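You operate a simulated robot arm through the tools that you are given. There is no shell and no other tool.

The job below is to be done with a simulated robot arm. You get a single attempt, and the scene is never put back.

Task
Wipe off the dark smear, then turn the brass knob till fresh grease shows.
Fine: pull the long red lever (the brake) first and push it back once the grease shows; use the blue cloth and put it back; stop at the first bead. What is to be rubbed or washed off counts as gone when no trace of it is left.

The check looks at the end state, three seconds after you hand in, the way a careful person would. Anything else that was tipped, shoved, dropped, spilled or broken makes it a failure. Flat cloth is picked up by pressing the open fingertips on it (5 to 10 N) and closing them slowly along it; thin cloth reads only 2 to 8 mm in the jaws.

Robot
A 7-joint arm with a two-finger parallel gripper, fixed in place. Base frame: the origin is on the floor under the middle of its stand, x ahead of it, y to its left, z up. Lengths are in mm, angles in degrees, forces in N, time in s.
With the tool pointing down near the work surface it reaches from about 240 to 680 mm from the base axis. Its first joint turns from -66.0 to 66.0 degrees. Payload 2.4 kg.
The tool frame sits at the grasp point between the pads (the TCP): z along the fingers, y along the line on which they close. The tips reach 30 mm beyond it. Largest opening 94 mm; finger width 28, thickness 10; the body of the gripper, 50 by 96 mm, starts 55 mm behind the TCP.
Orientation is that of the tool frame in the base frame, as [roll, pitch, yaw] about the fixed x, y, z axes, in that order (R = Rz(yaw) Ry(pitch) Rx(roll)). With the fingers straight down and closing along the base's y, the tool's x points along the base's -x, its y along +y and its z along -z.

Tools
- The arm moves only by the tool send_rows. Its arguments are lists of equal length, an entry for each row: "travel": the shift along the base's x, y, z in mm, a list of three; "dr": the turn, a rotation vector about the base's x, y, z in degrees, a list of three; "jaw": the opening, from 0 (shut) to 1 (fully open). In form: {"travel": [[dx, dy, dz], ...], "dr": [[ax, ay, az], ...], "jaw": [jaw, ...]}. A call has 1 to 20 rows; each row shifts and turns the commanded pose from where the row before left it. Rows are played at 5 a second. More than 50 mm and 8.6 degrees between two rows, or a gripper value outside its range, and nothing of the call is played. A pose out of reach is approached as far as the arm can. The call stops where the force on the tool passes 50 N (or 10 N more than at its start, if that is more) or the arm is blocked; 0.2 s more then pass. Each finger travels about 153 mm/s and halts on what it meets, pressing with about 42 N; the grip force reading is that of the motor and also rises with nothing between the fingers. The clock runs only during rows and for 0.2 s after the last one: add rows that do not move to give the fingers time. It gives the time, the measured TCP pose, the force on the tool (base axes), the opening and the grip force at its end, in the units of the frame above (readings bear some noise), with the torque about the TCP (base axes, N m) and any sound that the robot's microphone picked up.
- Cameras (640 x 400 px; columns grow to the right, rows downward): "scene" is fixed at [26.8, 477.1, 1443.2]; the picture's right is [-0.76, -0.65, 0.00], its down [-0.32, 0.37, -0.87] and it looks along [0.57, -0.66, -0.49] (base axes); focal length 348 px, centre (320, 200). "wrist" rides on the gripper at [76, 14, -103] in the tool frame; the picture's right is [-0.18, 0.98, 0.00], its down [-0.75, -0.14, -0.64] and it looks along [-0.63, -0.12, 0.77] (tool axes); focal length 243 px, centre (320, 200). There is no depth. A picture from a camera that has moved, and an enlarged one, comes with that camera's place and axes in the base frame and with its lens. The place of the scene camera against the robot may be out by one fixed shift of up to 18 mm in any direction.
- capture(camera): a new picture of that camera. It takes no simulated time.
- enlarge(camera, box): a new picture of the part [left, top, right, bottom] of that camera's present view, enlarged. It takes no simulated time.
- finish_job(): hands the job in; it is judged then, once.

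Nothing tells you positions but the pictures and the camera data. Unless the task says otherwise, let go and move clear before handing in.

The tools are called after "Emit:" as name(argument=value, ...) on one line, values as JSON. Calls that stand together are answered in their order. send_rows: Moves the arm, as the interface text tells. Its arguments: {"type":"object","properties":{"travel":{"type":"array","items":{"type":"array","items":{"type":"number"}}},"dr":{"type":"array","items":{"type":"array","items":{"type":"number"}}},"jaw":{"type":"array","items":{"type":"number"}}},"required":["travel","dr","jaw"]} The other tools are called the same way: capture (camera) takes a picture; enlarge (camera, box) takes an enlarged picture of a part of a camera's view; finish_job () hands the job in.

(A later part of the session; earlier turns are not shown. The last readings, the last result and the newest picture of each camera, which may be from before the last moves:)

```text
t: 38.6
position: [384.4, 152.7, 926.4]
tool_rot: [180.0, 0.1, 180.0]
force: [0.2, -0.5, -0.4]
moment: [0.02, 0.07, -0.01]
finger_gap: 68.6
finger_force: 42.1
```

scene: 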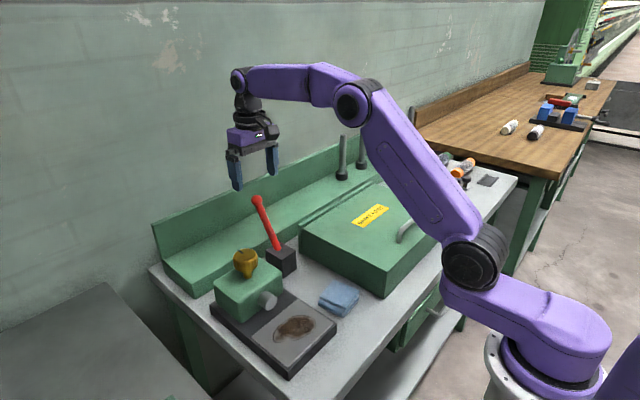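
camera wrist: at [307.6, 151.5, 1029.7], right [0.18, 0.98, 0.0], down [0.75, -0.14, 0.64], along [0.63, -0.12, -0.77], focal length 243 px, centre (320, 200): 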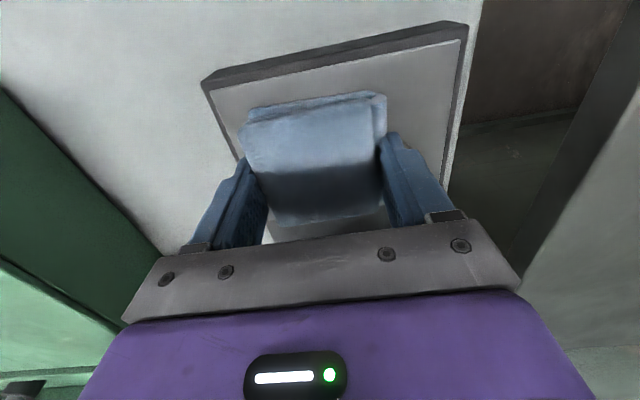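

Emit:
send_rows(travel=[[0, 0, -0.4], [0, 0, 0], [0, 0, 0]], dr=[[0, 0, 0], [0, 0, 0], [0, 0, 0]], jaw=[0.6, 0.6, 0.6])

```text
t: 39.4
position: [383.5, 152.2, 927.8]
tool_rot: [-180.0, 0.1, -179.9]
force: [-0.1, 2.2, 10.9]
moment: [-0.04, 0.03, 0.01]
finger_gap: 68.3
finger_force: 42.0
```

Contact is now about 11 N. I'll stroke towards +y with this light pressure.

Emit:
send_rows(travel=[[0, 6, 0], [0, 6, 0], [0, 6, 0], [0, 6, 0], [0, 6, 0], [0, 4, 0], [0, 0, 0]], dr=[[0, 0, 0], [0, 0, 0], [0, 0, 0], [0, 0, 0], [0, 0, 0], [0, 0, 0], [0, 0, 0]], jaw=[0.6, 0.6, 0.6, 0.6, 0.6, 0.6, 0.6])

Emit:
capture(camera="wrist")

Emit:
enlarge(camera="scene", box=[220, 230, 380, 390])

```text
t: 40.4
position: [382.9, 174.2, 925.5]
tool_rot: [-179.9, 0.0, -179.9]
force: [-3.0, -4.3, 14.5]
moment: [0.01, 0.09, -0.01]
finger_gap: 68.6
finger_force: 42.0
stopped in row 5: the force on the tool passed its limit at 52 N (the readings are from after the stop); the commanded pose is now the measured one
```

```text
taken
camera wrist: at [306.4, 189.1, 1028.0], right [0.18, 0.98, 0.0], down [0.75, -0.14, 0.64], along [0.63, -0.12, -0.77], focal length 243 px, centre (320, 200)
```

wrist: 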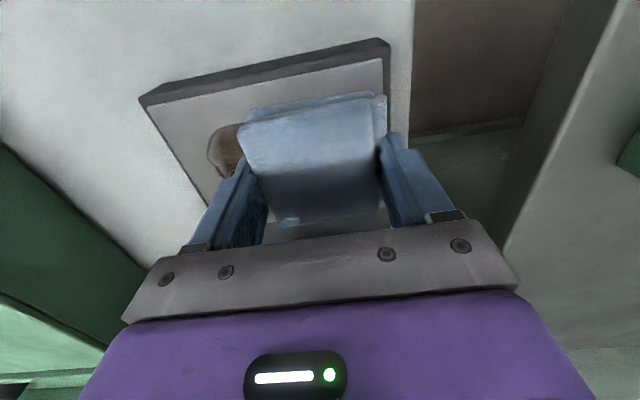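

```text
2.50 times, centred on (300, 310) of scene
camera zoom: at [26.5, 476.9, 1443.3], right [-0.76, -0.65, 0.0], down [-0.32, 0.37, -0.87], along [0.57, -0.66, -0.49], focal length 871 px, centre (370, -75)
```

zoom: 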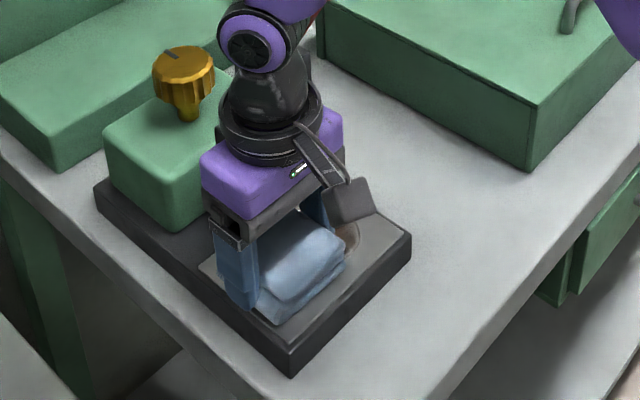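

The force spiked past the limit there. I'll lift and step aside to see what the wiping has done so far.

Emit:
send_rows(travel=[[0, 0, 15], [0, 0, 20], [0, -45, 0], [0, -45, 0], [0, -45, 0], [0, 0, 0]], dr=[[0, 0, 0], [0, 0, 0], [0, 0, 0], [0, 0, 0], [0, 0, 0], [0, 0, 0]], jaw=[0.6, 0.6, 0.6, 0.6, 0.6, 0.6])

Emit:
capture(camera="wrist")

Emit:
enlarge(camera="scene", box=[220, 250, 380, 390])

```text
t: 41.8
position: [386.1, 38.4, 963.8]
tool_rot: [-179.9, 0.1, 179.9]
force: [0.4, -0.7, -0.5]
moment: [0.0, 0.0, 0.0]
finger_gap: 68.8
finger_force: 42.4
```

```text
taken
camera wrist: at [309.5, 53.1, 1065.1], right [0.18, 0.98, 0.0], down [0.75, -0.14, 0.64], along [0.63, -0.12, -0.77], focal length 243 px, centre (320, 200)
```

wrist: 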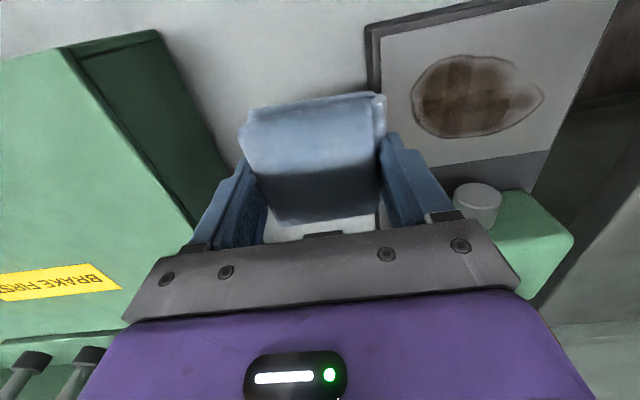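

```text
2.86 times, centred on (300, 320) of scene
camera zoom: at [26.8, 477.0, 1443.2], right [-0.76, -0.65, 0.0], down [-0.32, 0.37, -0.87], along [0.57, -0.66, -0.49], focal length 996 px, centre (377, -143)
```

zoom: 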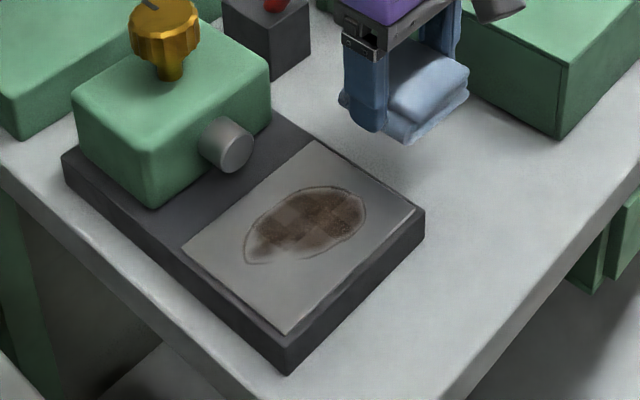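

Emit:
enlarge(camera="wrist", box=[370, 30, 580, 170])

Emit:
enlarge(camera="scene", box=[265, 300, 340, 350])

```text
2.86 times, centred on (475, 100) of wrist
camera zoom: at [309.5, 53.1, 1065.1], right [0.18, 0.98, 0.0], down [0.75, -0.14, 0.64], along [0.63, -0.12, -0.77], focal length 693 px, centre (-123, 486)
```

zoom: 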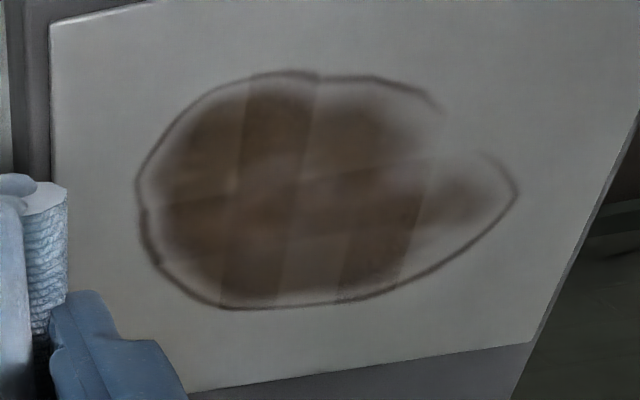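

```text
8.00 times, centred on (302, 325) of scene
camera zoom: at [26.8, 477.0, 1443.2], right [-0.76, -0.65, 0.0], down [-0.32, 0.37, -0.87], along [0.57, -0.66, -0.49], focal length 2787 px, centre (460, -800)
```

zoom: 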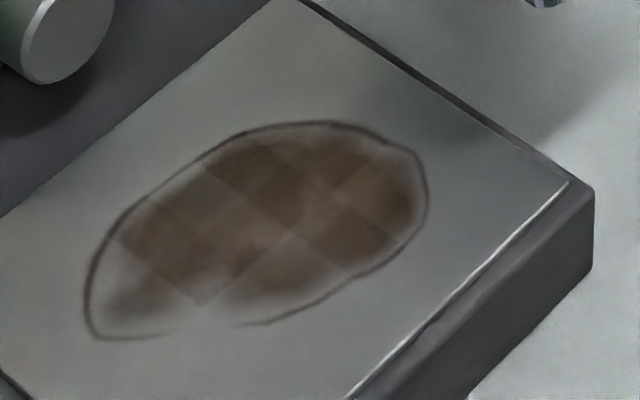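

Wiping works: cells of the smear are lightening, but contact was intermittent. I'll go back with slower strokes and steadier pressure.

Emit:
send_rows(travel=[[-1, 40, 0], [-1, 36, 0], [0, 0, -18], [0, 0, -15], [0, 0, -2], [0, 0, 0]], dr=[[0, 0, 0], [0, 0, 0], [0, 0, 0], [0, 0, 0], [0, 0, 0], [0, 0, 0]], jaw=[0.6, 0.6, 0.6, 0.6, 0.6, 0.6])

```text
t: 43.2
position: [380.8, 115.7, 927.0]
tool_rot: [180.0, 0.2, 179.9]
force: [-0.6, 0.8, -0.3]
moment: [-0.01, -0.01, -0.02]
finger_gap: 68.4
finger_force: 41.5
```

Emit:
send_rows(travel=[[0, 0, -0.5], [0, 0, -0.5], [0, 0, 0]], dr=[[0, 0, 0], [0, 0, 0], [0, 0, 0]], jaw=[0.6, 0.6, 0.6])

```text
t: 44.0
position: [379.7, 115.9, 925.9]
tool_rot: [-180.0, 0.0, 179.8]
force: [-5.1, -2.8, 16.6]
moment: [0.06, 0.01, 0.03]
finger_gap: 68.6
finger_force: 42.2
stopped in row 3: the force on the tool passed its limit at 52 N (the readings are from after the stop); the commanded pose is now the measured one
```

Emit:
send_rows(travel=[[0, 3, 0], [0, 3, 0], [0, 3, 0], [0, 3, 0], [0, 3, 0], [0, 3, 0], [0, 3, 0], [0, 3, 0], [0, 3, 0], [0, 3, 0]], dr=[[0, 0, 0], [0, 0, 0], [0, 0, 0], [0, 0, 0], [0, 0, 0], [0, 0, 0], [0, 0, 0], [0, 0, 0], [0, 0, 0], [0, 0, 0]], jaw=[0.6, 0.6, 0.6, 0.6, 0.6, 0.6, 0.6, 0.6, 0.6, 0.6])

```text
t: 44.9
position: [382.1, 122.9, 925.2]
tool_rot: [180.0, 0.1, 179.8]
force: [-3.3, -4.6, 15.0]
moment: [-0.08, 0.18, 0.03]
finger_gap: 68.7
finger_force: 41.9
stopped in row 4: the force on the tool passed its limit at 52 N (the readings are from after the stop); the commanded pose is now the measured one
```

Emit:
send_rows(travel=[[0, 0, 0.8], [0, 4, 0], [0, 4, 0], [0, 4, 0], [0, 4, 0], [0, 4, 0], [0, 4, 0]], dr=[[0, 0, 0], [0, 0, 0], [0, 0, 0], [0, 0, 0], [0, 0, 0], [0, 0, 0], [0, 0, 0]], jaw=[0.6, 0.6, 0.6, 0.6, 0.6, 0.6, 0.6])

```text
t: 46.5
position: [383.1, 148.5, 928.0]
tool_rot: [179.9, 0.1, 179.8]
force: [0.7, -0.2, -1.0]
moment: [0.0, 0.03, 0.02]
finger_gap: 68.7
finger_force: 42.3
```

Emit:
send_rows(travel=[[0, 0, -0.4], [0, 0, 0], [0, 0, -0.3], [0, 0, 0]], dr=[[0, 0, 0], [0, 0, 0], [0, 0, 0], [0, 0, 0]], jaw=[0.6, 0.6, 0.6, 0.6])

```text
t: 47.5
position: [383.0, 148.4, 927.4]
tool_rot: [-179.9, 0.1, 179.8]
force: [-0.2, 1.1, -0.5]
moment: [-0.01, 0.0, -0.04]
finger_gap: 69.0
finger_force: 41.9
```

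Emit:
send_rows(travel=[[0, 0, -0.4], [0, 0, 0], [0, 0, -0.3], [0, 0, 0]], dr=[[0, 0, 0], [0, 0, 0], [0, 0, 0], [0, 0, 0]], jaw=[0.6, 0.6, 0.6, 0.6])

```text
t: 48.5
position: [383.4, 146.7, 925.2]
tool_rot: [180.0, 0.3, 179.8]
force: [-3.7, -5.0, 43.4]
moment: [-0.21, 0.37, 0.03]
finger_gap: 68.7
finger_force: 41.9
```

Emit:
send_rows(travel=[[0, 0, 0.3], [0, 0, 0], [0, 0, 0]], dr=[[0, 0, 0], [0, 0, 0], [0, 0, 0]], jaw=[0.6, 0.6, 0.6])

```text
t: 49.3
position: [382.9, 147.8, 925.7]
tool_rot: [179.9, 0.4, 179.8]
force: [-1.6, -2.8, 45.0]
moment: [-0.2, 0.23, -0.01]
finger_gap: 68.8
finger_force: 42.4
```

Emit:
send_rows(travel=[[0, 0, 0.3], [0, 0, 0], [0, 0, 0]], dr=[[0, 0, 0], [0, 0, 0], [0, 0, 0]], jaw=[0.6, 0.6, 0.6])

```text
t: 50.1
position: [382.3, 148.4, 926.2]
tool_rot: [-179.9, 0.2, 179.8]
force: [4.9, -1.6, 19.4]
moment: [-0.06, -0.29, 0.01]
finger_gap: 68.8
finger_force: 42.3
```

Emit:
send_rows(travel=[[0, 2, 0], [0, 4, 0], [0, 4, 0], [0, 4, 0], [0, 4, 0], [0, 4, 0], [0, 2, 0]], dr=[[0, 0, 0], [0, 0, 0], [0, 0, 0], [0, 0, 0], [0, 0, 0], [0, 0, 0], [0, 0, 0]], jaw=[0.6, 0.6, 0.6, 0.6, 0.6, 0.6, 0.6])

```text
t: 51.7
position: [382.2, 172.8, 925.8]
tool_rot: [179.9, 0.1, 179.8]
force: [0.6, -0.3, 0.4]
moment: [-0.02, -0.01, 0.0]
finger_gap: 68.8
finger_force: 42.1
```

Emit:
send_rows(travel=[[0, 0, -0.4], [0, -4, 0], [0, -4, 0], [0, -4, 0], [0, -4, 0], [0, -4, 0], [0, -4, 0]], dr=[[0, 0, 0], [0, 0, 0], [0, 0, 0], [0, 0, 0], [0, 0, 0], [0, 0, 0], [0, 0, 0]], jaw=[0.6, 0.6, 0.6, 0.6, 0.6, 0.6, 0.6])

```text
t: 53.3
position: [382.4, 147.1, 925.9]
tool_rot: [180.0, 0.1, 179.7]
force: [-0.3, 0.3, -0.5]
moment: [-0.02, 0.01, 0.02]
finger_gap: 68.9
finger_force: 42.6
```

Emit:
send_rows(travel=[[0, 0, -0.4], [0, -4, 0], [0, -4, 0], [0, -4, 0], [0, -4, 0], [0, -4, 0], [0, -4, 0]], dr=[[0, 0, 0], [0, 0, 0], [0, 0, 0], [0, 0, 0], [0, 0, 0], [0, 0, 0], [0, 0, 0]], jaw=[0.6, 0.6, 0.6, 0.6, 0.6, 0.6, 0.6])

```text
t: 54.9
position: [383.5, 123.1, 927.3]
tool_rot: [179.9, 0.4, 179.7]
force: [1.3, 16.8, 34.8]
moment: [0.39, 0.26, -0.12]
finger_gap: 68.6
finger_force: 42.4
```

Now it's dragging properly, with about 35 N normal force and 17 N friction. I'll keep stroking at this height.

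Emit:
send_rows(travel=[[0, -4, 0.1], [0, -4, 0], [0, -3, 0], [0, 4, 0], [0, 4, 0], [0, 4, 0], [0, 4, 0], [0, 4, 0], [0, 4, 0]], dr=[[0, 0, 0], [0, 0, 0], [0, 0, 0], [0, 0, 0], [0, 0, 0], [0, 0, 0], [0, 0, 0], [0, 0, 0], [0, 0, 0]], jaw=[0.6, 0.6, 0.6, 0.6, 0.6, 0.6, 0.6, 0.6, 0.6])

```text
t: 56.9
position: [380.9, 136.3, 926.0]
tool_rot: [-180.0, 0.0, 179.8]
force: [0.5, -14.0, 28.8]
moment: [-0.38, 0.01, 0.0]
finger_gap: 68.7
finger_force: 41.9
```

Good steady contact at about 29 N. I'll continue to the far end and back.

Emit:
send_rows(travel=[[0, 4, 0], [0, 4, 0], [0, 4, 0], [0, 4, 0], [0, 4, 0], [0, 4, 0], [0, 4, 0], [0, 4, 0], [0, 4, 0], [0, 4, 0], [0, 4, 0], [0, 4, 0]], dr=[[0, 0, 0], [0, 0, 0], [0, 0, 0], [0, 0, 0], [0, 0, 0], [0, 0, 0], [0, 0, 0], [0, 0, 0], [0, 0, 0], [0, 0, 0], [0, 0, 0], [0, 0, 0]], jaw=[0.6, 0.6, 0.6, 0.6, 0.6, 0.6, 0.6, 0.6, 0.6, 0.6, 0.6, 0.6])

```text
t: 58.9
position: [382.4, 168.8, 925.5]
tool_rot: [-179.8, 0.1, 179.6]
force: [-5.3, -4.5, 16.8]
moment: [0.18, 0.04, 0.05]
finger_gap: 68.7
finger_force: 42.3
stopped in row 9: the force on the tool passed its limit at 56 N (the readings are from after the stop); the commanded pose is now the measured one
```

Emit:
enlarge(camera="scene", box=[230, 250, 350, 370])

Emit:
capture(camera="wrist")

```text
3.33 times, centred on (290, 310) of scene
camera zoom: at [26.5, 476.8, 1443.3], right [-0.76, -0.65, 0.0], down [-0.32, 0.37, -0.87], along [0.57, -0.66, -0.49], focal length 1161 px, centre (420, -167)
```

zoom: 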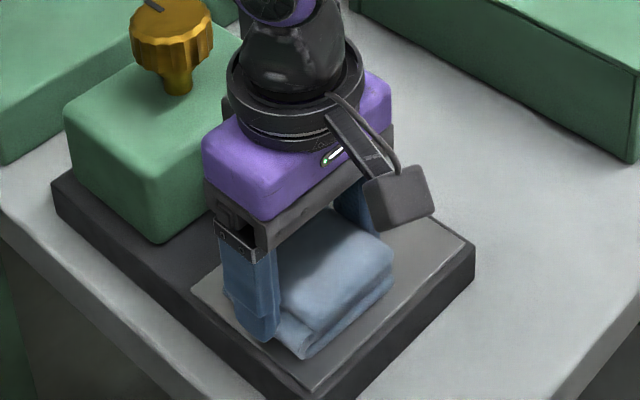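

```text
taken
camera wrist: at [306.3, 184.0, 1027.1], right [0.19, 0.98, 0.0], down [0.75, -0.14, 0.64], along [0.63, -0.12, -0.77], focal length 243 px, centre (320, 200)
```

wrist: 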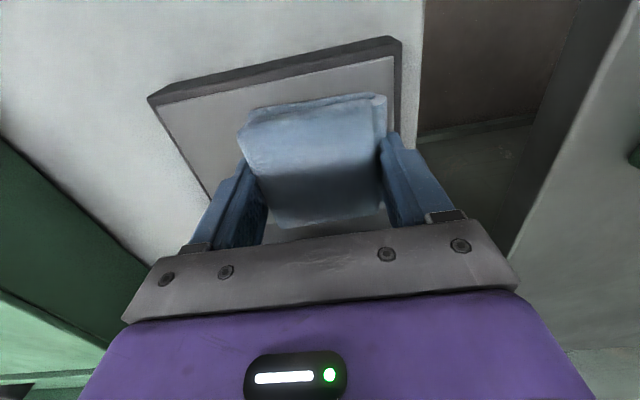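

The visible left end now looks clean. I'll lift and step aside to check the whole patch.

Emit:
send_rows(travel=[[0, 0, 15], [0, 0, 20], [0, -45, 0], [0, -45, 0], [0, -42, 0], [0, 0, 0]], dr=[[0, 0, 0], [0, 0, 0], [0, 0, 0], [0, 0, 0], [0, 0, 0], [0, 0, 0]], jaw=[0.6, 0.6, 0.6, 0.6, 0.6, 0.6])

Emit:
enlarge(camera="wrist", box=[370, 30, 580, 170])

Emit:
enlarge(camera="scene", box=[260, 300, 340, 350])

```text
t: 60.3
position: [383.2, 40.7, 960.9]
tool_rot: [-179.9, 0.1, 179.7]
force: [0.5, -0.1, -0.1]
moment: [0.0, 0.01, 0.0]
finger_gap: 68.7
finger_force: 42.1
```

```text
2.86 times, centred on (475, 100) of wrist
camera zoom: at [305.8, 55.2, 1061.9], right [0.19, 0.98, 0.0], down [0.75, -0.14, 0.64], along [0.63, -0.12, -0.77], focal length 693 px, centre (-123, 486)
```

zoom: 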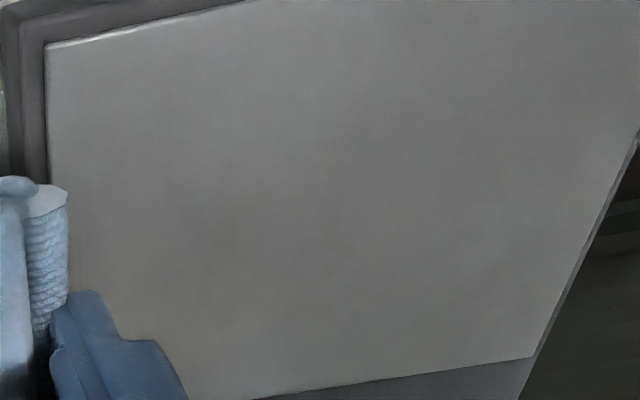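

```text
8.00 times, centred on (300, 325) of scene
camera zoom: at [26.8, 477.0, 1443.2], right [-0.76, -0.65, 0.0], down [-0.32, 0.37, -0.87], along [0.57, -0.66, -0.49], focal length 2787 px, centre (480, -800)
```

zoom: 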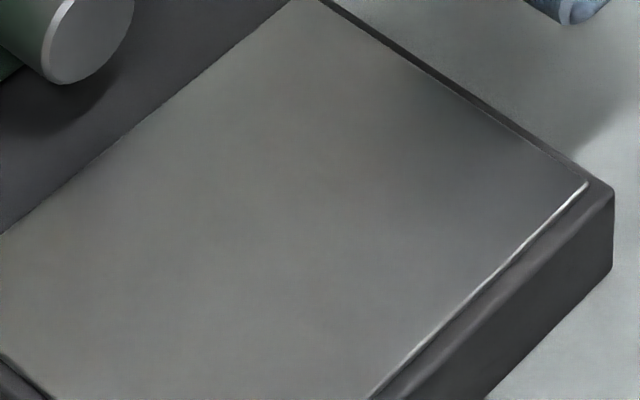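

The smear looks gone. I'll zoom tighter to check for any faint trace.

Emit:
enlarge(camera="wrist", box=[400, 50, 560, 150])

Emit:
enlarge(camera="scene", box=[270, 310, 320, 345])

Emit:
capture(camera="wrist")

```text
4.00 times, centred on (480, 100) of wrist
camera zoom: at [305.8, 55.2, 1061.9], right [0.19, 0.98, 0.0], down [0.75, -0.14, 0.64], along [0.63, -0.12, -0.77], focal length 970 px, centre (-320, 600)
```

zoom: 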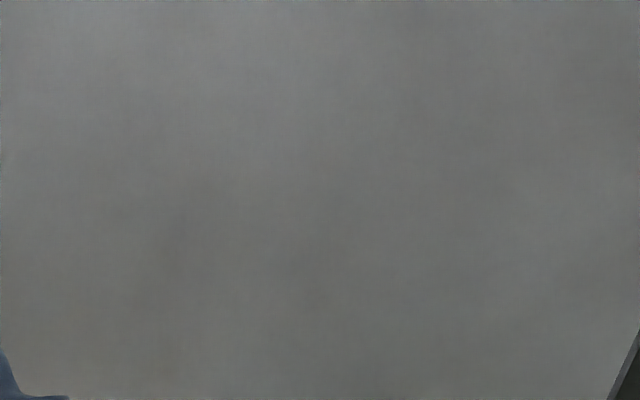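

```text
11.43 times, centred on (295, 328) of scene
camera zoom: at [26.8, 477.0, 1443.2], right [-0.76, -0.65, 0.0], down [-0.32, 0.37, -0.87], along [0.57, -0.66, -0.49], focal length 3982 px, centre (606, -1257)
```

zoom: 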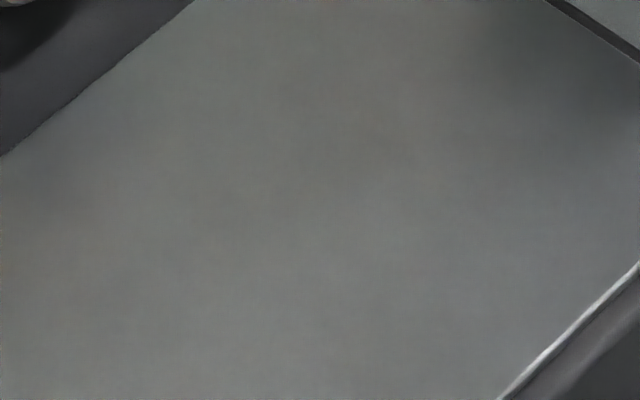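

```text
taken
camera wrist: at [305.8, 55.2, 1061.9], right [0.19, 0.98, 0.0], down [0.75, -0.14, 0.64], along [0.63, -0.12, -0.77], focal length 243 px, centre (320, 200)
```

wrist: 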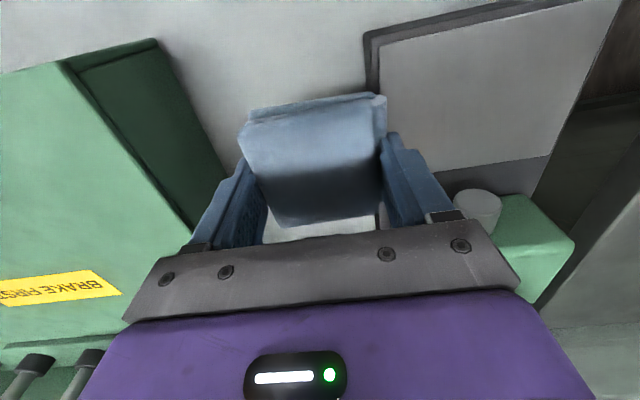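

There might be an extremely faint warm tint left, so I'll do one more firm pass to be sure.

Emit:
send_rows(travel=[[0, 40, 0], [0, 37, 0], [0, 0, -18], [0, 0, -15], [0, 0, -2], [0, 0, 0]], dr=[[0, 0, 0], [0, 0, 0], [0, 0, 0], [0, 0, 0], [0, 0, 0], [0, 0, 0]], jaw=[0.6, 0.6, 0.6, 0.6, 0.6, 0.6])

```text
t: 61.7
position: [382.6, 114.6, 925.9]
tool_rot: [-179.9, 0.1, 179.6]
force: [-1.3, 1.6, 13.3]
moment: [0.25, 0.16, 0.02]
finger_gap: 68.8
finger_force: 42.4
```

Emit:
send_rows(travel=[[0, 0, -0.3], [0, 4, 0], [0, 4, 0], [0, 4, 0], [0, 4, 0], [0, 4, 0], [0, 4, 0], [0, 4, 0]], dr=[[0, 0, 0], [0, 0, 0], [0, 0, 0], [0, 0, 0], [0, 0, 0], [0, 0, 0], [0, 0, 0], [0, 0, 0]], jaw=[0.6, 0.6, 0.6, 0.6, 0.6, 0.6, 0.6, 0.6])

```text
t: 63.0
position: [382.5, 129.2, 924.9]
tool_rot: [-179.9, 0.1, 179.5]
force: [-4.7, -4.5, 16.5]
moment: [0.13, 0.04, 0.07]
finger_gap: 68.6
finger_force: 41.6
stopped in row 6: the force on the tool passed its limit at 55 N (the readings are from after the stop); the commanded pose is now the measured one
```

Emit:
send_rows(travel=[[0, 0, 0.5], [0, 4, 0], [0, 4, 0.1], [0, 4, 0], [0, 4, 0], [0, 4, 0], [0, 4, 0]], dr=[[0, 0, 0], [0, 0, 0], [0, 0, 0], [0, 0, 0], [0, 0, 0], [0, 0, 0], [0, 0, 0]], jaw=[0.6, 0.6, 0.6, 0.6, 0.6, 0.6, 0.6])

```text
t: 64.6
position: [383.0, 152.0, 925.8]
tool_rot: [-179.8, 0.2, 179.6]
force: [0.2, -11.9, 28.3]
moment: [-0.11, 0.03, 0.0]
finger_gap: 68.6
finger_force: 41.9
```

Sliding with good contact at 28 N. Continuing to the +y end, then back.

Emit:
send_rows(travel=[[0, 4, 0.15], [0, 4, 0.1], [0, 4, 0.1], [0, 4, 0.1], [0, 4, 0], [0, 4, 0], [0, 4, 0], [0, 3, 0]], dr=[[0, 0, 0], [0, 0, 0], [0, 0, 0], [0, 0, 0], [0, 0, 0], [0, 0, 0], [0, 0, 0], [0, 0, 0]], jaw=[0.6, 0.6, 0.6, 0.6, 0.6, 0.6, 0.6, 0.6])

```text
t: 66.4
position: [382.9, 184.9, 925.7]
tool_rot: [-179.9, 0.2, 179.5]
force: [-0.7, 0.0, -0.8]
moment: [0.01, 0.0, -0.02]
finger_gap: 68.9
finger_force: 43.0
```

Emit:
send_rows(travel=[[0, 0, -0.6], [0, -4, 0], [0, -4, 0], [0, -4, 0], [0, -4, 0], [0, -4, 0], [0, -4, 0], [0, -4, 0], [0, -4, 0]], dr=[[0, 0, 0], [0, 0, 0], [0, 0, 0], [0, 0, 0], [0, 0, 0], [0, 0, 0], [0, 0, 0], [0, 0, 0], [0, 0, 0]], jaw=[0.6, 0.6, 0.6, 0.6, 0.6, 0.6, 0.6, 0.6, 0.6])

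```text
t: 68.4
position: [383.6, 152.5, 925.4]
tool_rot: [-179.9, 0.1, 179.5]
force: [0.2, 0.2, 0.7]
moment: [0.02, -0.01, -0.01]
finger_gap: 68.7
finger_force: 41.8
```

Emit:
send_rows(travel=[[0, 0, -0.4], [0, -4, 0], [0, -4, 0], [0, -4, 0], [0, -4, 0], [0, -4, 0], [0, -4, 0], [0, -4, 0], [0, -4, 0]], dr=[[0, 0, 0], [0, 0, 0], [0, 0, 0], [0, 0, 0], [0, 0, 0], [0, 0, 0], [0, 0, 0], [0, 0, 0], [0, 0, 0]], jaw=[0.6, 0.6, 0.6, 0.6, 0.6, 0.6, 0.6, 0.6, 0.6])

```text
t: 70.4
position: [382.9, 121.2, 926.1]
tool_rot: [-179.9, 0.3, 179.6]
force: [-1.5, 17.0, 34.1]
moment: [0.55, 0.36, -0.15]
finger_gap: 68.5
finger_force: 42.5
```

Emit:
send_rows(travel=[[0, -4, 0.2], [0, -3, 0], [0, 4, 0], [0, 4, 0], [0, 4, 0.1], [0, 4, 0], [0, 4, 0], [0, 4, 0], [0, 4, 0], [0, 4, 0], [0, 4, 0], [0, 4, 0]], dr=[[0, 0, 0], [0, 0, 0], [0, 0, 0], [0, 0, 0], [0, 0, 0], [0, 0, 0], [0, 0, 0], [0, 0, 0], [0, 0, 0], [0, 0, 0], [0, 0, 0], [0, 0, 0]], jaw=[0.6, 0.6, 0.6, 0.6, 0.6, 0.6, 0.6, 0.6, 0.6, 0.6, 0.6, 0.6])

```text
t: 73.0
position: [383.0, 154.0, 926.0]
tool_rot: [-180.0, 0.0, 179.5]
force: [-0.9, -15.5, 36.5]
moment: [-0.19, 0.13, 0.06]
finger_gap: 69.0
finger_force: 42.3
```

Emit:
send_rows(travel=[[0, 4, 0.1], [0, 4, 0], [0, 4, 0.1], [0, 4, 0], [0, 4, 0.1], [0, 4, 0], [0, 4, 0]], dr=[[0, 0, 0], [0, 0, 0], [0, 0, 0], [0, 0, 0], [0, 0, 0], [0, 0, 0], [0, 0, 0]], jaw=[0.6, 0.6, 0.6, 0.6, 0.6, 0.6, 0.6])

```text
t: 74.6
position: [382.5, 181.6, 925.7]
tool_rot: [-179.9, 0.1, 179.5]
force: [0.8, 0.3, -0.3]
moment: [0.0, -0.01, 0.0]
finger_gap: 68.6
finger_force: 42.0
```

Two good full passes are done. I'll lift, step aside and inspect the plate and the cloth.

Emit:
send_rows(travel=[[0, 0, 15], [0, 0, 20], [0, -45, 0], [0, -45, 0], [0, -45, 0], [0, -30, 0], [0, 0, 0]], dr=[[0, 0, 0], [0, 0, 0], [0, 0, 0], [0, 0, 0], [0, 0, 4.2], [0, 0, 4.3], [0, 0, 0]], jaw=[0.6, 0.6, 0.6, 0.6, 0.6, 0.6, 0.6])

Emit:
capture(camera="wrist")

Emit:
enlarge(camera="scene", box=[230, 230, 390, 370])

Emit:
enlarge(camera="scene", box=[260, 300, 340, 350])

```text
t: 76.2
position: [384.3, 17.5, 960.4]
tool_rot: [-179.9, 0.1, -171.9]
force: [0.1, -0.8, -0.5]
moment: [-0.01, 0.02, 0.01]
finger_gap: 68.8
finger_force: 42.2
```

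```text
taken
camera wrist: at [305.7, 21.6, 1061.7], right [0.04, 1.0, 0.0], down [0.76, -0.03, 0.64], along [0.64, -0.03, -0.76], focal length 243 px, centre (320, 200)
```

wrist: 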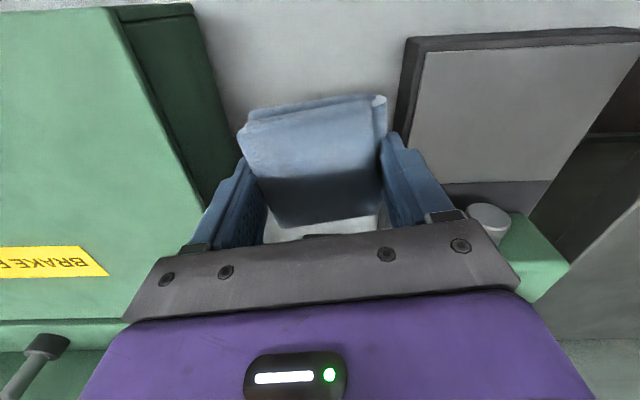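

```text
2.86 times, centred on (310, 300) of scene
camera zoom: at [26.8, 477.0, 1443.2], right [-0.76, -0.65, 0.0], down [-0.32, 0.37, -0.87], along [0.57, -0.66, -0.49], focal length 996 px, centre (349, -86)
```

zoom: 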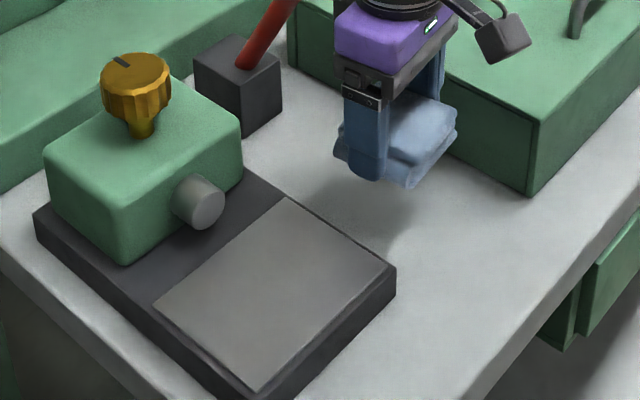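

```text
8.00 times, centred on (300, 325) of scene
camera zoom: at [26.8, 477.0, 1443.2], right [-0.76, -0.65, 0.0], down [-0.32, 0.37, -0.87], along [0.57, -0.66, -0.49], focal length 2787 px, centre (480, -800)
```

zoom: 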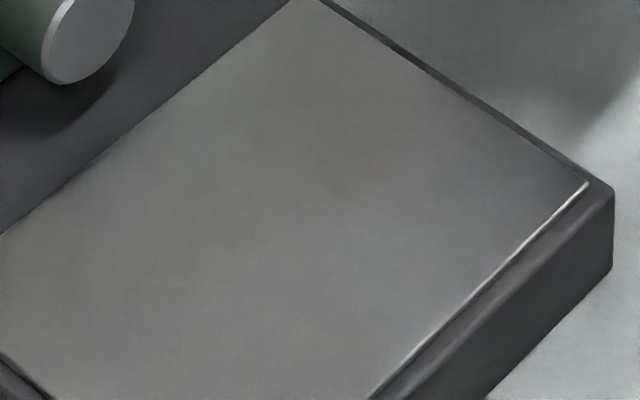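

The plate is clean. I'll put the cloth back at its original spot (381, 10) with the same turn, feeling for the bench.

Emit:
send_rows(travel=[[-2.5, -7, 0], [0, 0, -25], [0, 0, -25], [0, 0, -12], [0, 0, 0]], dr=[[0, 0, 0], [0, 0, 0], [0, 0, 0], [0, 0, 0], [0, 0, 0]], jaw=[0.6, 0.6, 0.6, 0.6, 0.6])

```text
t: 77.4
position: [379.3, 10.0, 899.9]
tool_rot: [-179.9, 0.1, -172.0]
force: [0.0, 1.0, -0.2]
moment: [-0.03, -0.01, 0.0]
finger_gap: 68.8
finger_force: 41.9
```

Emit:
send_rows(travel=[[1, 0, -2], [0, 0, -2], [0, 0, -1.5], [0, 0, 0]], dr=[[0, 0, 0], [0, 0, 0], [0, 0, 0], [0, 0, 0]], jaw=[0.6, 0.6, 0.6, 0.6])

```text
t: 78.4
position: [380.5, 10.3, 893.2]
tool_rot: [-180.0, 0.1, -171.9]
force: [-0.8, -0.3, 1.9]
moment: [0.09, 0.08, 0.03]
finger_gap: 68.8
finger_force: 41.9
```

Emit:
send_rows(travel=[[0, 0, -0.6], [0, 0, 0]], dr=[[0, 0, 0], [0, 0, 0]], jaw=[0.6, 0.6])

```text
t: 79.0
position: [379.8, 10.1, 892.1]
tool_rot: [-179.9, 0.2, -172.0]
force: [-2.8, 1.8, 21.0]
moment: [0.34, 0.29, 0.01]
finger_gap: 68.6
finger_force: 42.1
```

It has touched down at TCP z ≈ 893, the same height as when I picked it up. I'll release slowly.

Emit:
send_rows(travel=[[0, 0, 0.4], [0, 0, 0], [0, 0, 0], [0, 0, 0], [0, 0, 0]], dr=[[0, 0, 0], [0, 0, 0], [0, 0, 0], [0, 0, 0], [0, 0, 0]], jaw=[0.7, 0.78, 0.85, 0.92, 0.95])

Emit:
capture(camera="wrist")

```text
t: 80.2
position: [381.9, 9.3, 893.1]
tool_rot: [-180.0, 0.1, -171.8]
force: [-0.7, 0.6, -1.0]
moment: [-0.02, -0.03, 0.0]
finger_gap: 89.3
finger_force: 0.0
```

```text
taken
camera wrist: at [303.9, 13.1, 994.6], right [0.04, 1.0, 0.0], down [0.76, -0.03, 0.64], along [0.64, -0.03, -0.77], focal length 243 px, centre (320, 200)
```

wrist: 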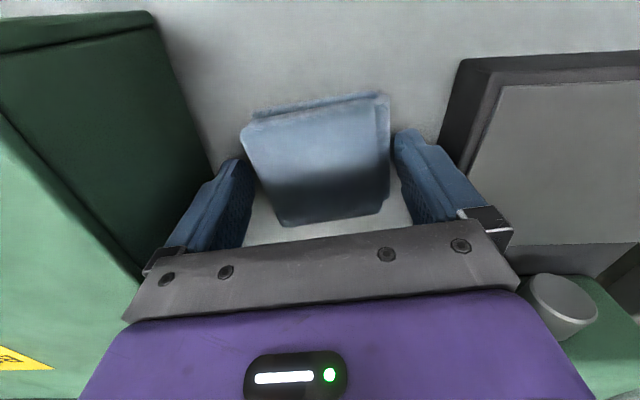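

The cloth is back in place. I'll rise straight up, then go look at the knob.

Emit:
send_rows(travel=[[0, 0, 20], [0, 0, 45], [0, 0, 49], [10, 20, 44], [10, 30, 38], [15, 35, 30], [15, 35, 28], [18, 34, 0], [0, 0, 0]], dr=[[0, 0, 0], [0, 0, 0], [0, 0, 0], [0, 0, 0], [0, 0, -4], [0, 0, -4], [0, 0, 0], [0, 0, 0], [0, 0, 0]], jaw=[0.95, 0.95, 0.95, 1, 1, 1, 1, 1, 1])

Emit:
capture(camera="wrist")

Emit:
enlarge(camera="wrist", box=[240, 0, 420, 230])

Emit:
enlarge(camera="scene", box=[200, 220, 380, 380])

```text
t: 82.2
position: [451.0, 168.0, 1145.7]
tool_rot: [-179.9, 0.1, 180.0]
force: [-0.3, 0.1, 0.9]
moment: [-0.02, -0.03, -0.02]
finger_gap: 93.9
finger_force: 0.1
```

```text
taken
camera wrist: at [374.4, 182.2, 1247.6], right [0.18, 0.98, 0.0], down [0.75, -0.14, 0.64], along [0.63, -0.12, -0.77], focal length 243 px, centre (320, 200)
```

wrist: 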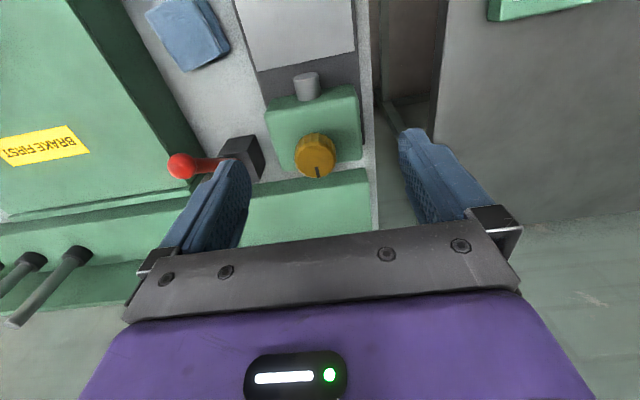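

```text
1.74 times, centred on (330, 115) of wrist
camera zoom: at [374.4, 182.2, 1247.6], right [0.18, 0.98, 0.0], down [0.75, -0.14, 0.64], along [0.63, -0.12, -0.77], focal length 422 px, centre (303, 348)
```

zoom: 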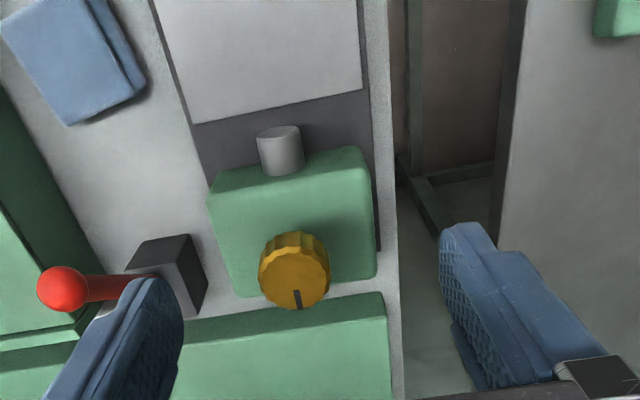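

```text
2.50 times, centred on (290, 300) of scene
camera zoom: at [26.8, 477.1, 1443.2], right [-0.76, -0.65, 0.0], down [-0.32, 0.37, -0.87], along [0.57, -0.66, -0.49], focal length 871 px, centre (395, -50)
```

zoom: 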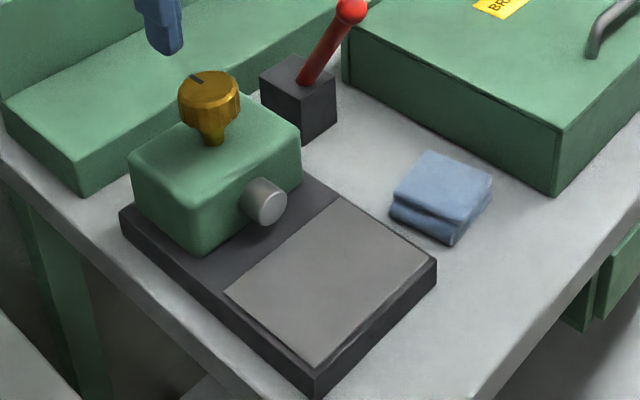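

The lever holds its pulled position, and the knob's top is near (511.5, 150.5, 1006) with a diameter of about 46 mm. I'll centre above it with open fingers and check the alignment.

Emit:
send_rows(travel=[[30, -9, 0], [30.5, -8.5, 0], [0, 0, -40], [0, 0, -45], [0, 0, 0]], dr=[[0, 0, 0], [0, 0, 0], [0, 0, 0], [0, 0, 0], [0, 0, 0]], jaw=[1, 1, 1, 1, 1])

Emit:
capture(camera="wrist")

Emit:
enlarge(camera="scene", box=[200, 200, 340, 330])

```text
t: 83.4
position: [510.6, 145.5, 1061.2]
tool_rot: [-179.9, 0.1, 180.0]
force: [0.2, 0.4, 0.2]
moment: [-0.03, 0.02, -0.02]
finger_gap: 94.2
finger_force: 0.1
```

```text
taken
camera wrist: at [434.7, 159.7, 1162.7], right [0.18, 0.98, 0.0], down [0.75, -0.14, 0.64], along [0.63, -0.12, -0.76], focal length 243 px, centre (320, 200)
```

wrist: 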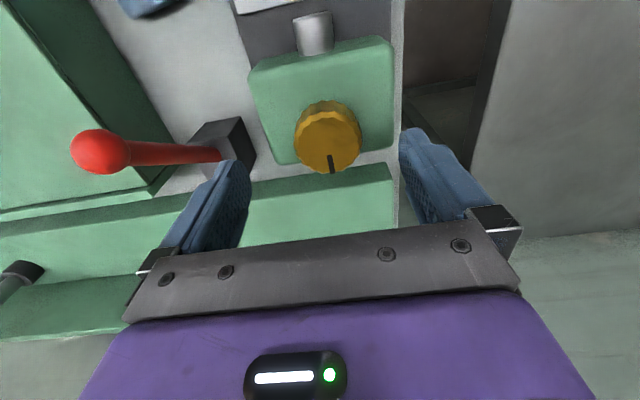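

```text
3.08 times, centred on (270, 265) of scene
camera zoom: at [26.8, 477.1, 1443.2], right [-0.76, -0.65, 0.0], down [-0.32, 0.37, -0.87], along [0.57, -0.66, -0.49], focal length 1072 px, centre (474, 0)
```

zoom: 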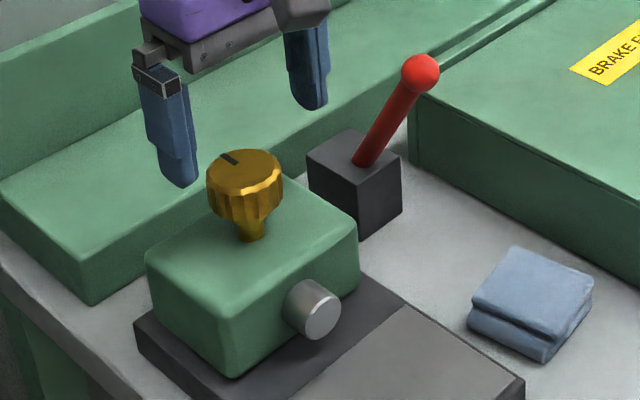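

The knob centre is at about (511.5, 152, 1008). I'll lower the fingers around it, tips staying above the green block.

Emit:
send_rows(travel=[[1, 5.5, -15], [0, 0, -20], [0, 0, -15], [0, 0, -8], [0, 0, 0]], dr=[[0, 0, 0], [0, 0, 0], [0, 0, 0], [0, 0, 0], [0, 0, 0]], jaw=[1, 1, 1, 1, 1])

Emit:
capture(camera="wrist")

Emit:
enlarge(camera="scene", box=[200, 200, 340, 330])

```text
t: 84.6
position: [512.4, 149.0, 1003.7]
tool_rot: [-179.8, 0.1, -179.9]
force: [0.7, 0.7, -0.1]
moment: [-0.01, 0.01, 0.02]
finger_gap: 93.8
finger_force: 0.0
```

```text
taken
camera wrist: at [435.4, 164.0, 1104.8], right [0.18, 0.98, 0.0], down [0.75, -0.14, 0.64], along [0.63, -0.12, -0.77], focal length 243 px, centre (320, 200)
```

wrist: 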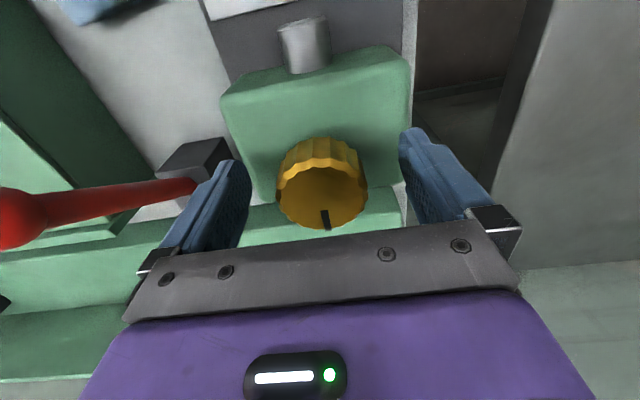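

```text
3.08 times, centred on (270, 265) of scene
camera zoom: at [26.8, 477.1, 1443.2], right [-0.76, -0.65, 0.0], down [-0.32, 0.37, -0.87], along [0.57, -0.66, -0.49], focal length 1072 px, centre (474, 0)
```

zoom: 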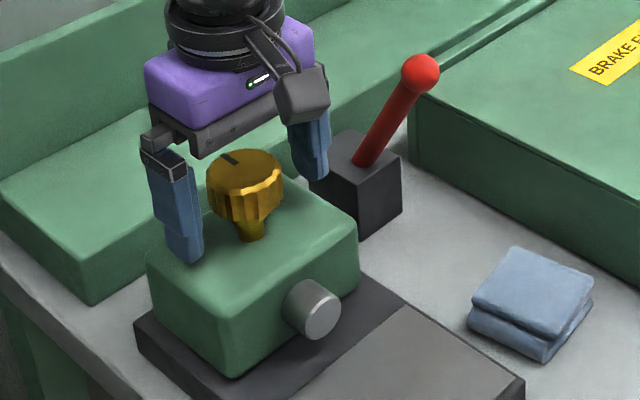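

Emit:
send_rows(travel=[[0.5, 1, -4], [0, 0, 0], [0, 0, 0], [0, 0, 0], [0, 0, 0], [0, 0, 0], [0, 0, 0]], dr=[[0, 0, 0], [0, 0, 0], [0, 0, 0], [0, 0, 0], [0, 0, 0], [0, 0, 0], [0, 0, 0]], jaw=[1, 0.75, 0.6, 0.53, 0.47, 0.4, 0.4])

Emit:
enlarge(camera="scene", box=[200, 200, 340, 330])

Emit:
capture(camera="wrist")

```text
t: 86.2
position: [512.5, 150.8, 999.2]
tool_rot: [-179.8, 0.3, 179.9]
force: [10.0, -11.7, -3.5]
moment: [-0.04, -0.28, -0.16]
finger_gap: 47.9
finger_force: 44.6
```

```text
3.08 times, centred on (270, 265) of scene
camera zoom: at [27.2, 476.7, 1443.3], right [-0.76, -0.65, 0.0], down [-0.32, 0.37, -0.87], along [0.57, -0.66, -0.49], focal length 1072 px, centre (474, 0)
```

zoom: 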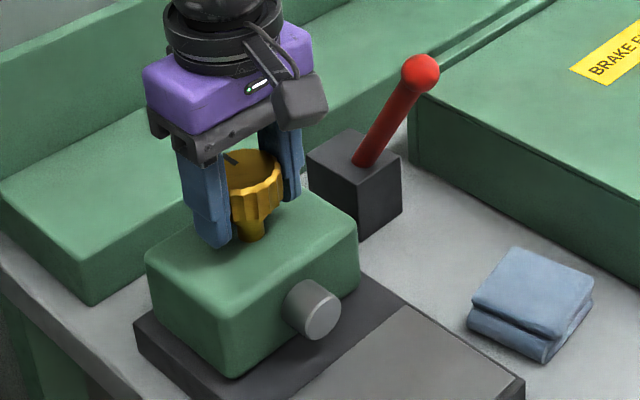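

```text
taken
camera wrist: at [436.8, 164.7, 1100.7], right [0.19, 0.98, 0.0], down [0.75, -0.14, 0.65], along [0.63, -0.12, -0.76], focal length 243 px, centre (320, 200)
```

wrist: 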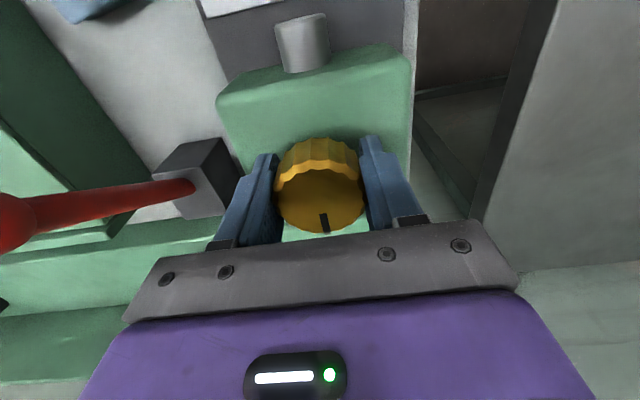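

The knob is gripped (gap 48 mm). I'll start turning clockwise as seen from above, a few degrees at a time, checking torque and the nozzle.

Emit:
send_rows(travel=[[0.3, -0.4, 0], [0, 0, 0], [0, 0, 0], [0, 0, 0], [0, 0, 0]], dr=[[0, 0, 0], [0, 0, -3], [0, 0, -3], [0, 0, -3], [0, 0, 0]], jaw=[0.4, 0.4, 0.4, 0.4, 0.4])

Emit:
capture(camera="wrist")

Emit:
enlarge(camera="scene", box=[220, 220, 320, 320])

```text
t: 87.4
position: [513.6, 149.5, 998.6]
tool_rot: [-179.7, 0.2, 170.9]
force: [15.8, -17.3, -20.9]
moment: [0.22, -0.49, 0.0]
finger_gap: 47.5
finger_force: 45.1
```

```text
taken
camera wrist: at [440.4, 176.9, 1100.9], right [0.34, 0.94, 0.0], down [0.72, -0.26, 0.64], along [0.61, -0.22, -0.77], focal length 243 px, centre (320, 200)
```

wrist: 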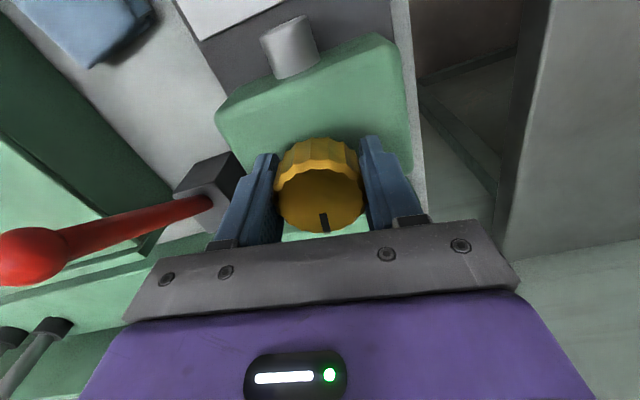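

```text
4.00 times, centred on (270, 270) of scene
camera zoom: at [27.6, 476.6, 1443.4], right [-0.76, -0.65, 0.0], down [-0.32, 0.37, -0.87], along [0.57, -0.66, -0.49], focal length 1394 px, centre (520, -80)
```

zoom: 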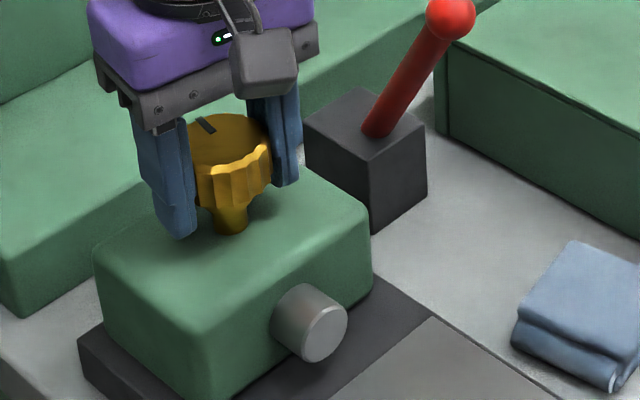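

The knob turns freely clockwise, with no bead yet. I'll ease the side load and keep turning in small steps.

Emit:
send_rows(travel=[[0.4, -0.5, -0.7], [0, 0, 0], [0, 0, 0], [0, 0, 0], [0, 0, 0], [0, 0, 0]], dr=[[0, 0, 0], [0, 0, -3], [0, 0, -3], [0, 0, -3], [0, 0, -3], [0, 0, 0]], jaw=[0.4, 0.4, 0.4, 0.4, 0.4, 0.4])

Emit:
enlarge(camera="scene", box=[230, 240, 310, 320])

```text
t: 88.8
position: [513.6, 149.4, 999.3]
tool_rot: [-179.9, 0.2, 158.9]
force: [27.8, -10.9, -25.3]
moment: [0.01, 0.76, -0.01]
finger_gap: 47.7
finger_force: 45.0
```

```text
5.00 times, centred on (270, 280) of scene
camera zoom: at [28.1, 476.8, 1443.3], right [-0.76, -0.65, 0.0], down [-0.32, 0.37, -0.87], along [0.57, -0.66, -0.49], focal length 1742 px, centre (570, -200)
```

zoom: 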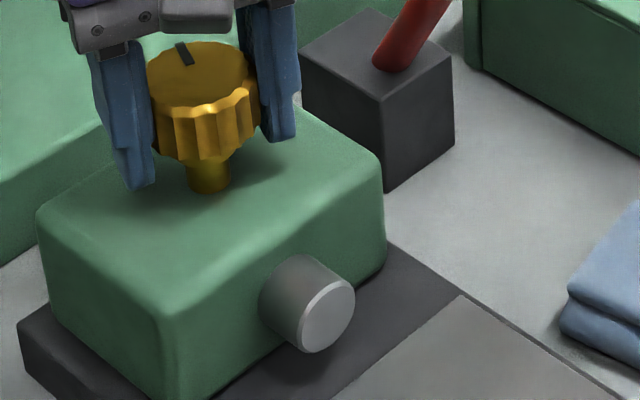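

Emit:
send_rows(travel=[[0.8, -0.3, -1.0], [0, 0, 0], [0, 0, 0]], dr=[[0, 0, 0], [0, 0, 0], [0, 0, 0]], jaw=[0.4, 0.4, 0.4])

```text
t: 89.6
position: [513.0, 150.1, 1000.0]
tool_rot: [-179.9, 0.2, 159.0]
force: [12.6, -14.1, -6.5]
moment: [0.06, -0.54, -0.03]
finger_gap: 47.8
finger_force: 44.7
```

Forces have eased. Continuing clockwise.

Emit:
send_rows(travel=[[0.4, -0.5, 0], [0, 0, 0], [0, 0, 0], [0, 0, 0], [0, 0, 0], [0, 0, 0]], dr=[[0, 0, 0], [0, 0, -3], [0, 0, -3], [0, 0, -3], [0, 0, -3], [0, 0, 0]], jaw=[0.4, 0.4, 0.4, 0.4, 0.4, 0.4])

Emit:
enlarge(camera="scene", box=[230, 240, 310, 320])

```text
t: 91.0
position: [514.8, 151.0, 998.8]
tool_rot: [179.9, 0.1, 147.0]
force: [2.9, -10.2, 18.6]
moment: [-0.49, -0.59, -0.01]
finger_gap: 47.8
finger_force: 45.1
```

```text
5.00 times, centred on (270, 280) of scene
camera zoom: at [26.5, 476.7, 1443.4], right [-0.76, -0.65, 0.0], down [-0.32, 0.37, -0.87], along [0.57, -0.66, -0.49], focal length 1742 px, centre (570, -200)
```

zoom: 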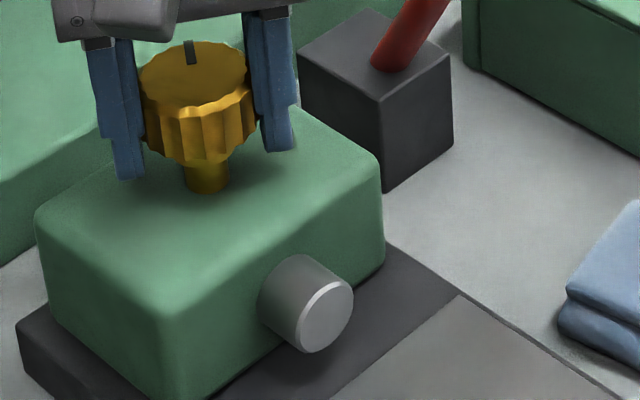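

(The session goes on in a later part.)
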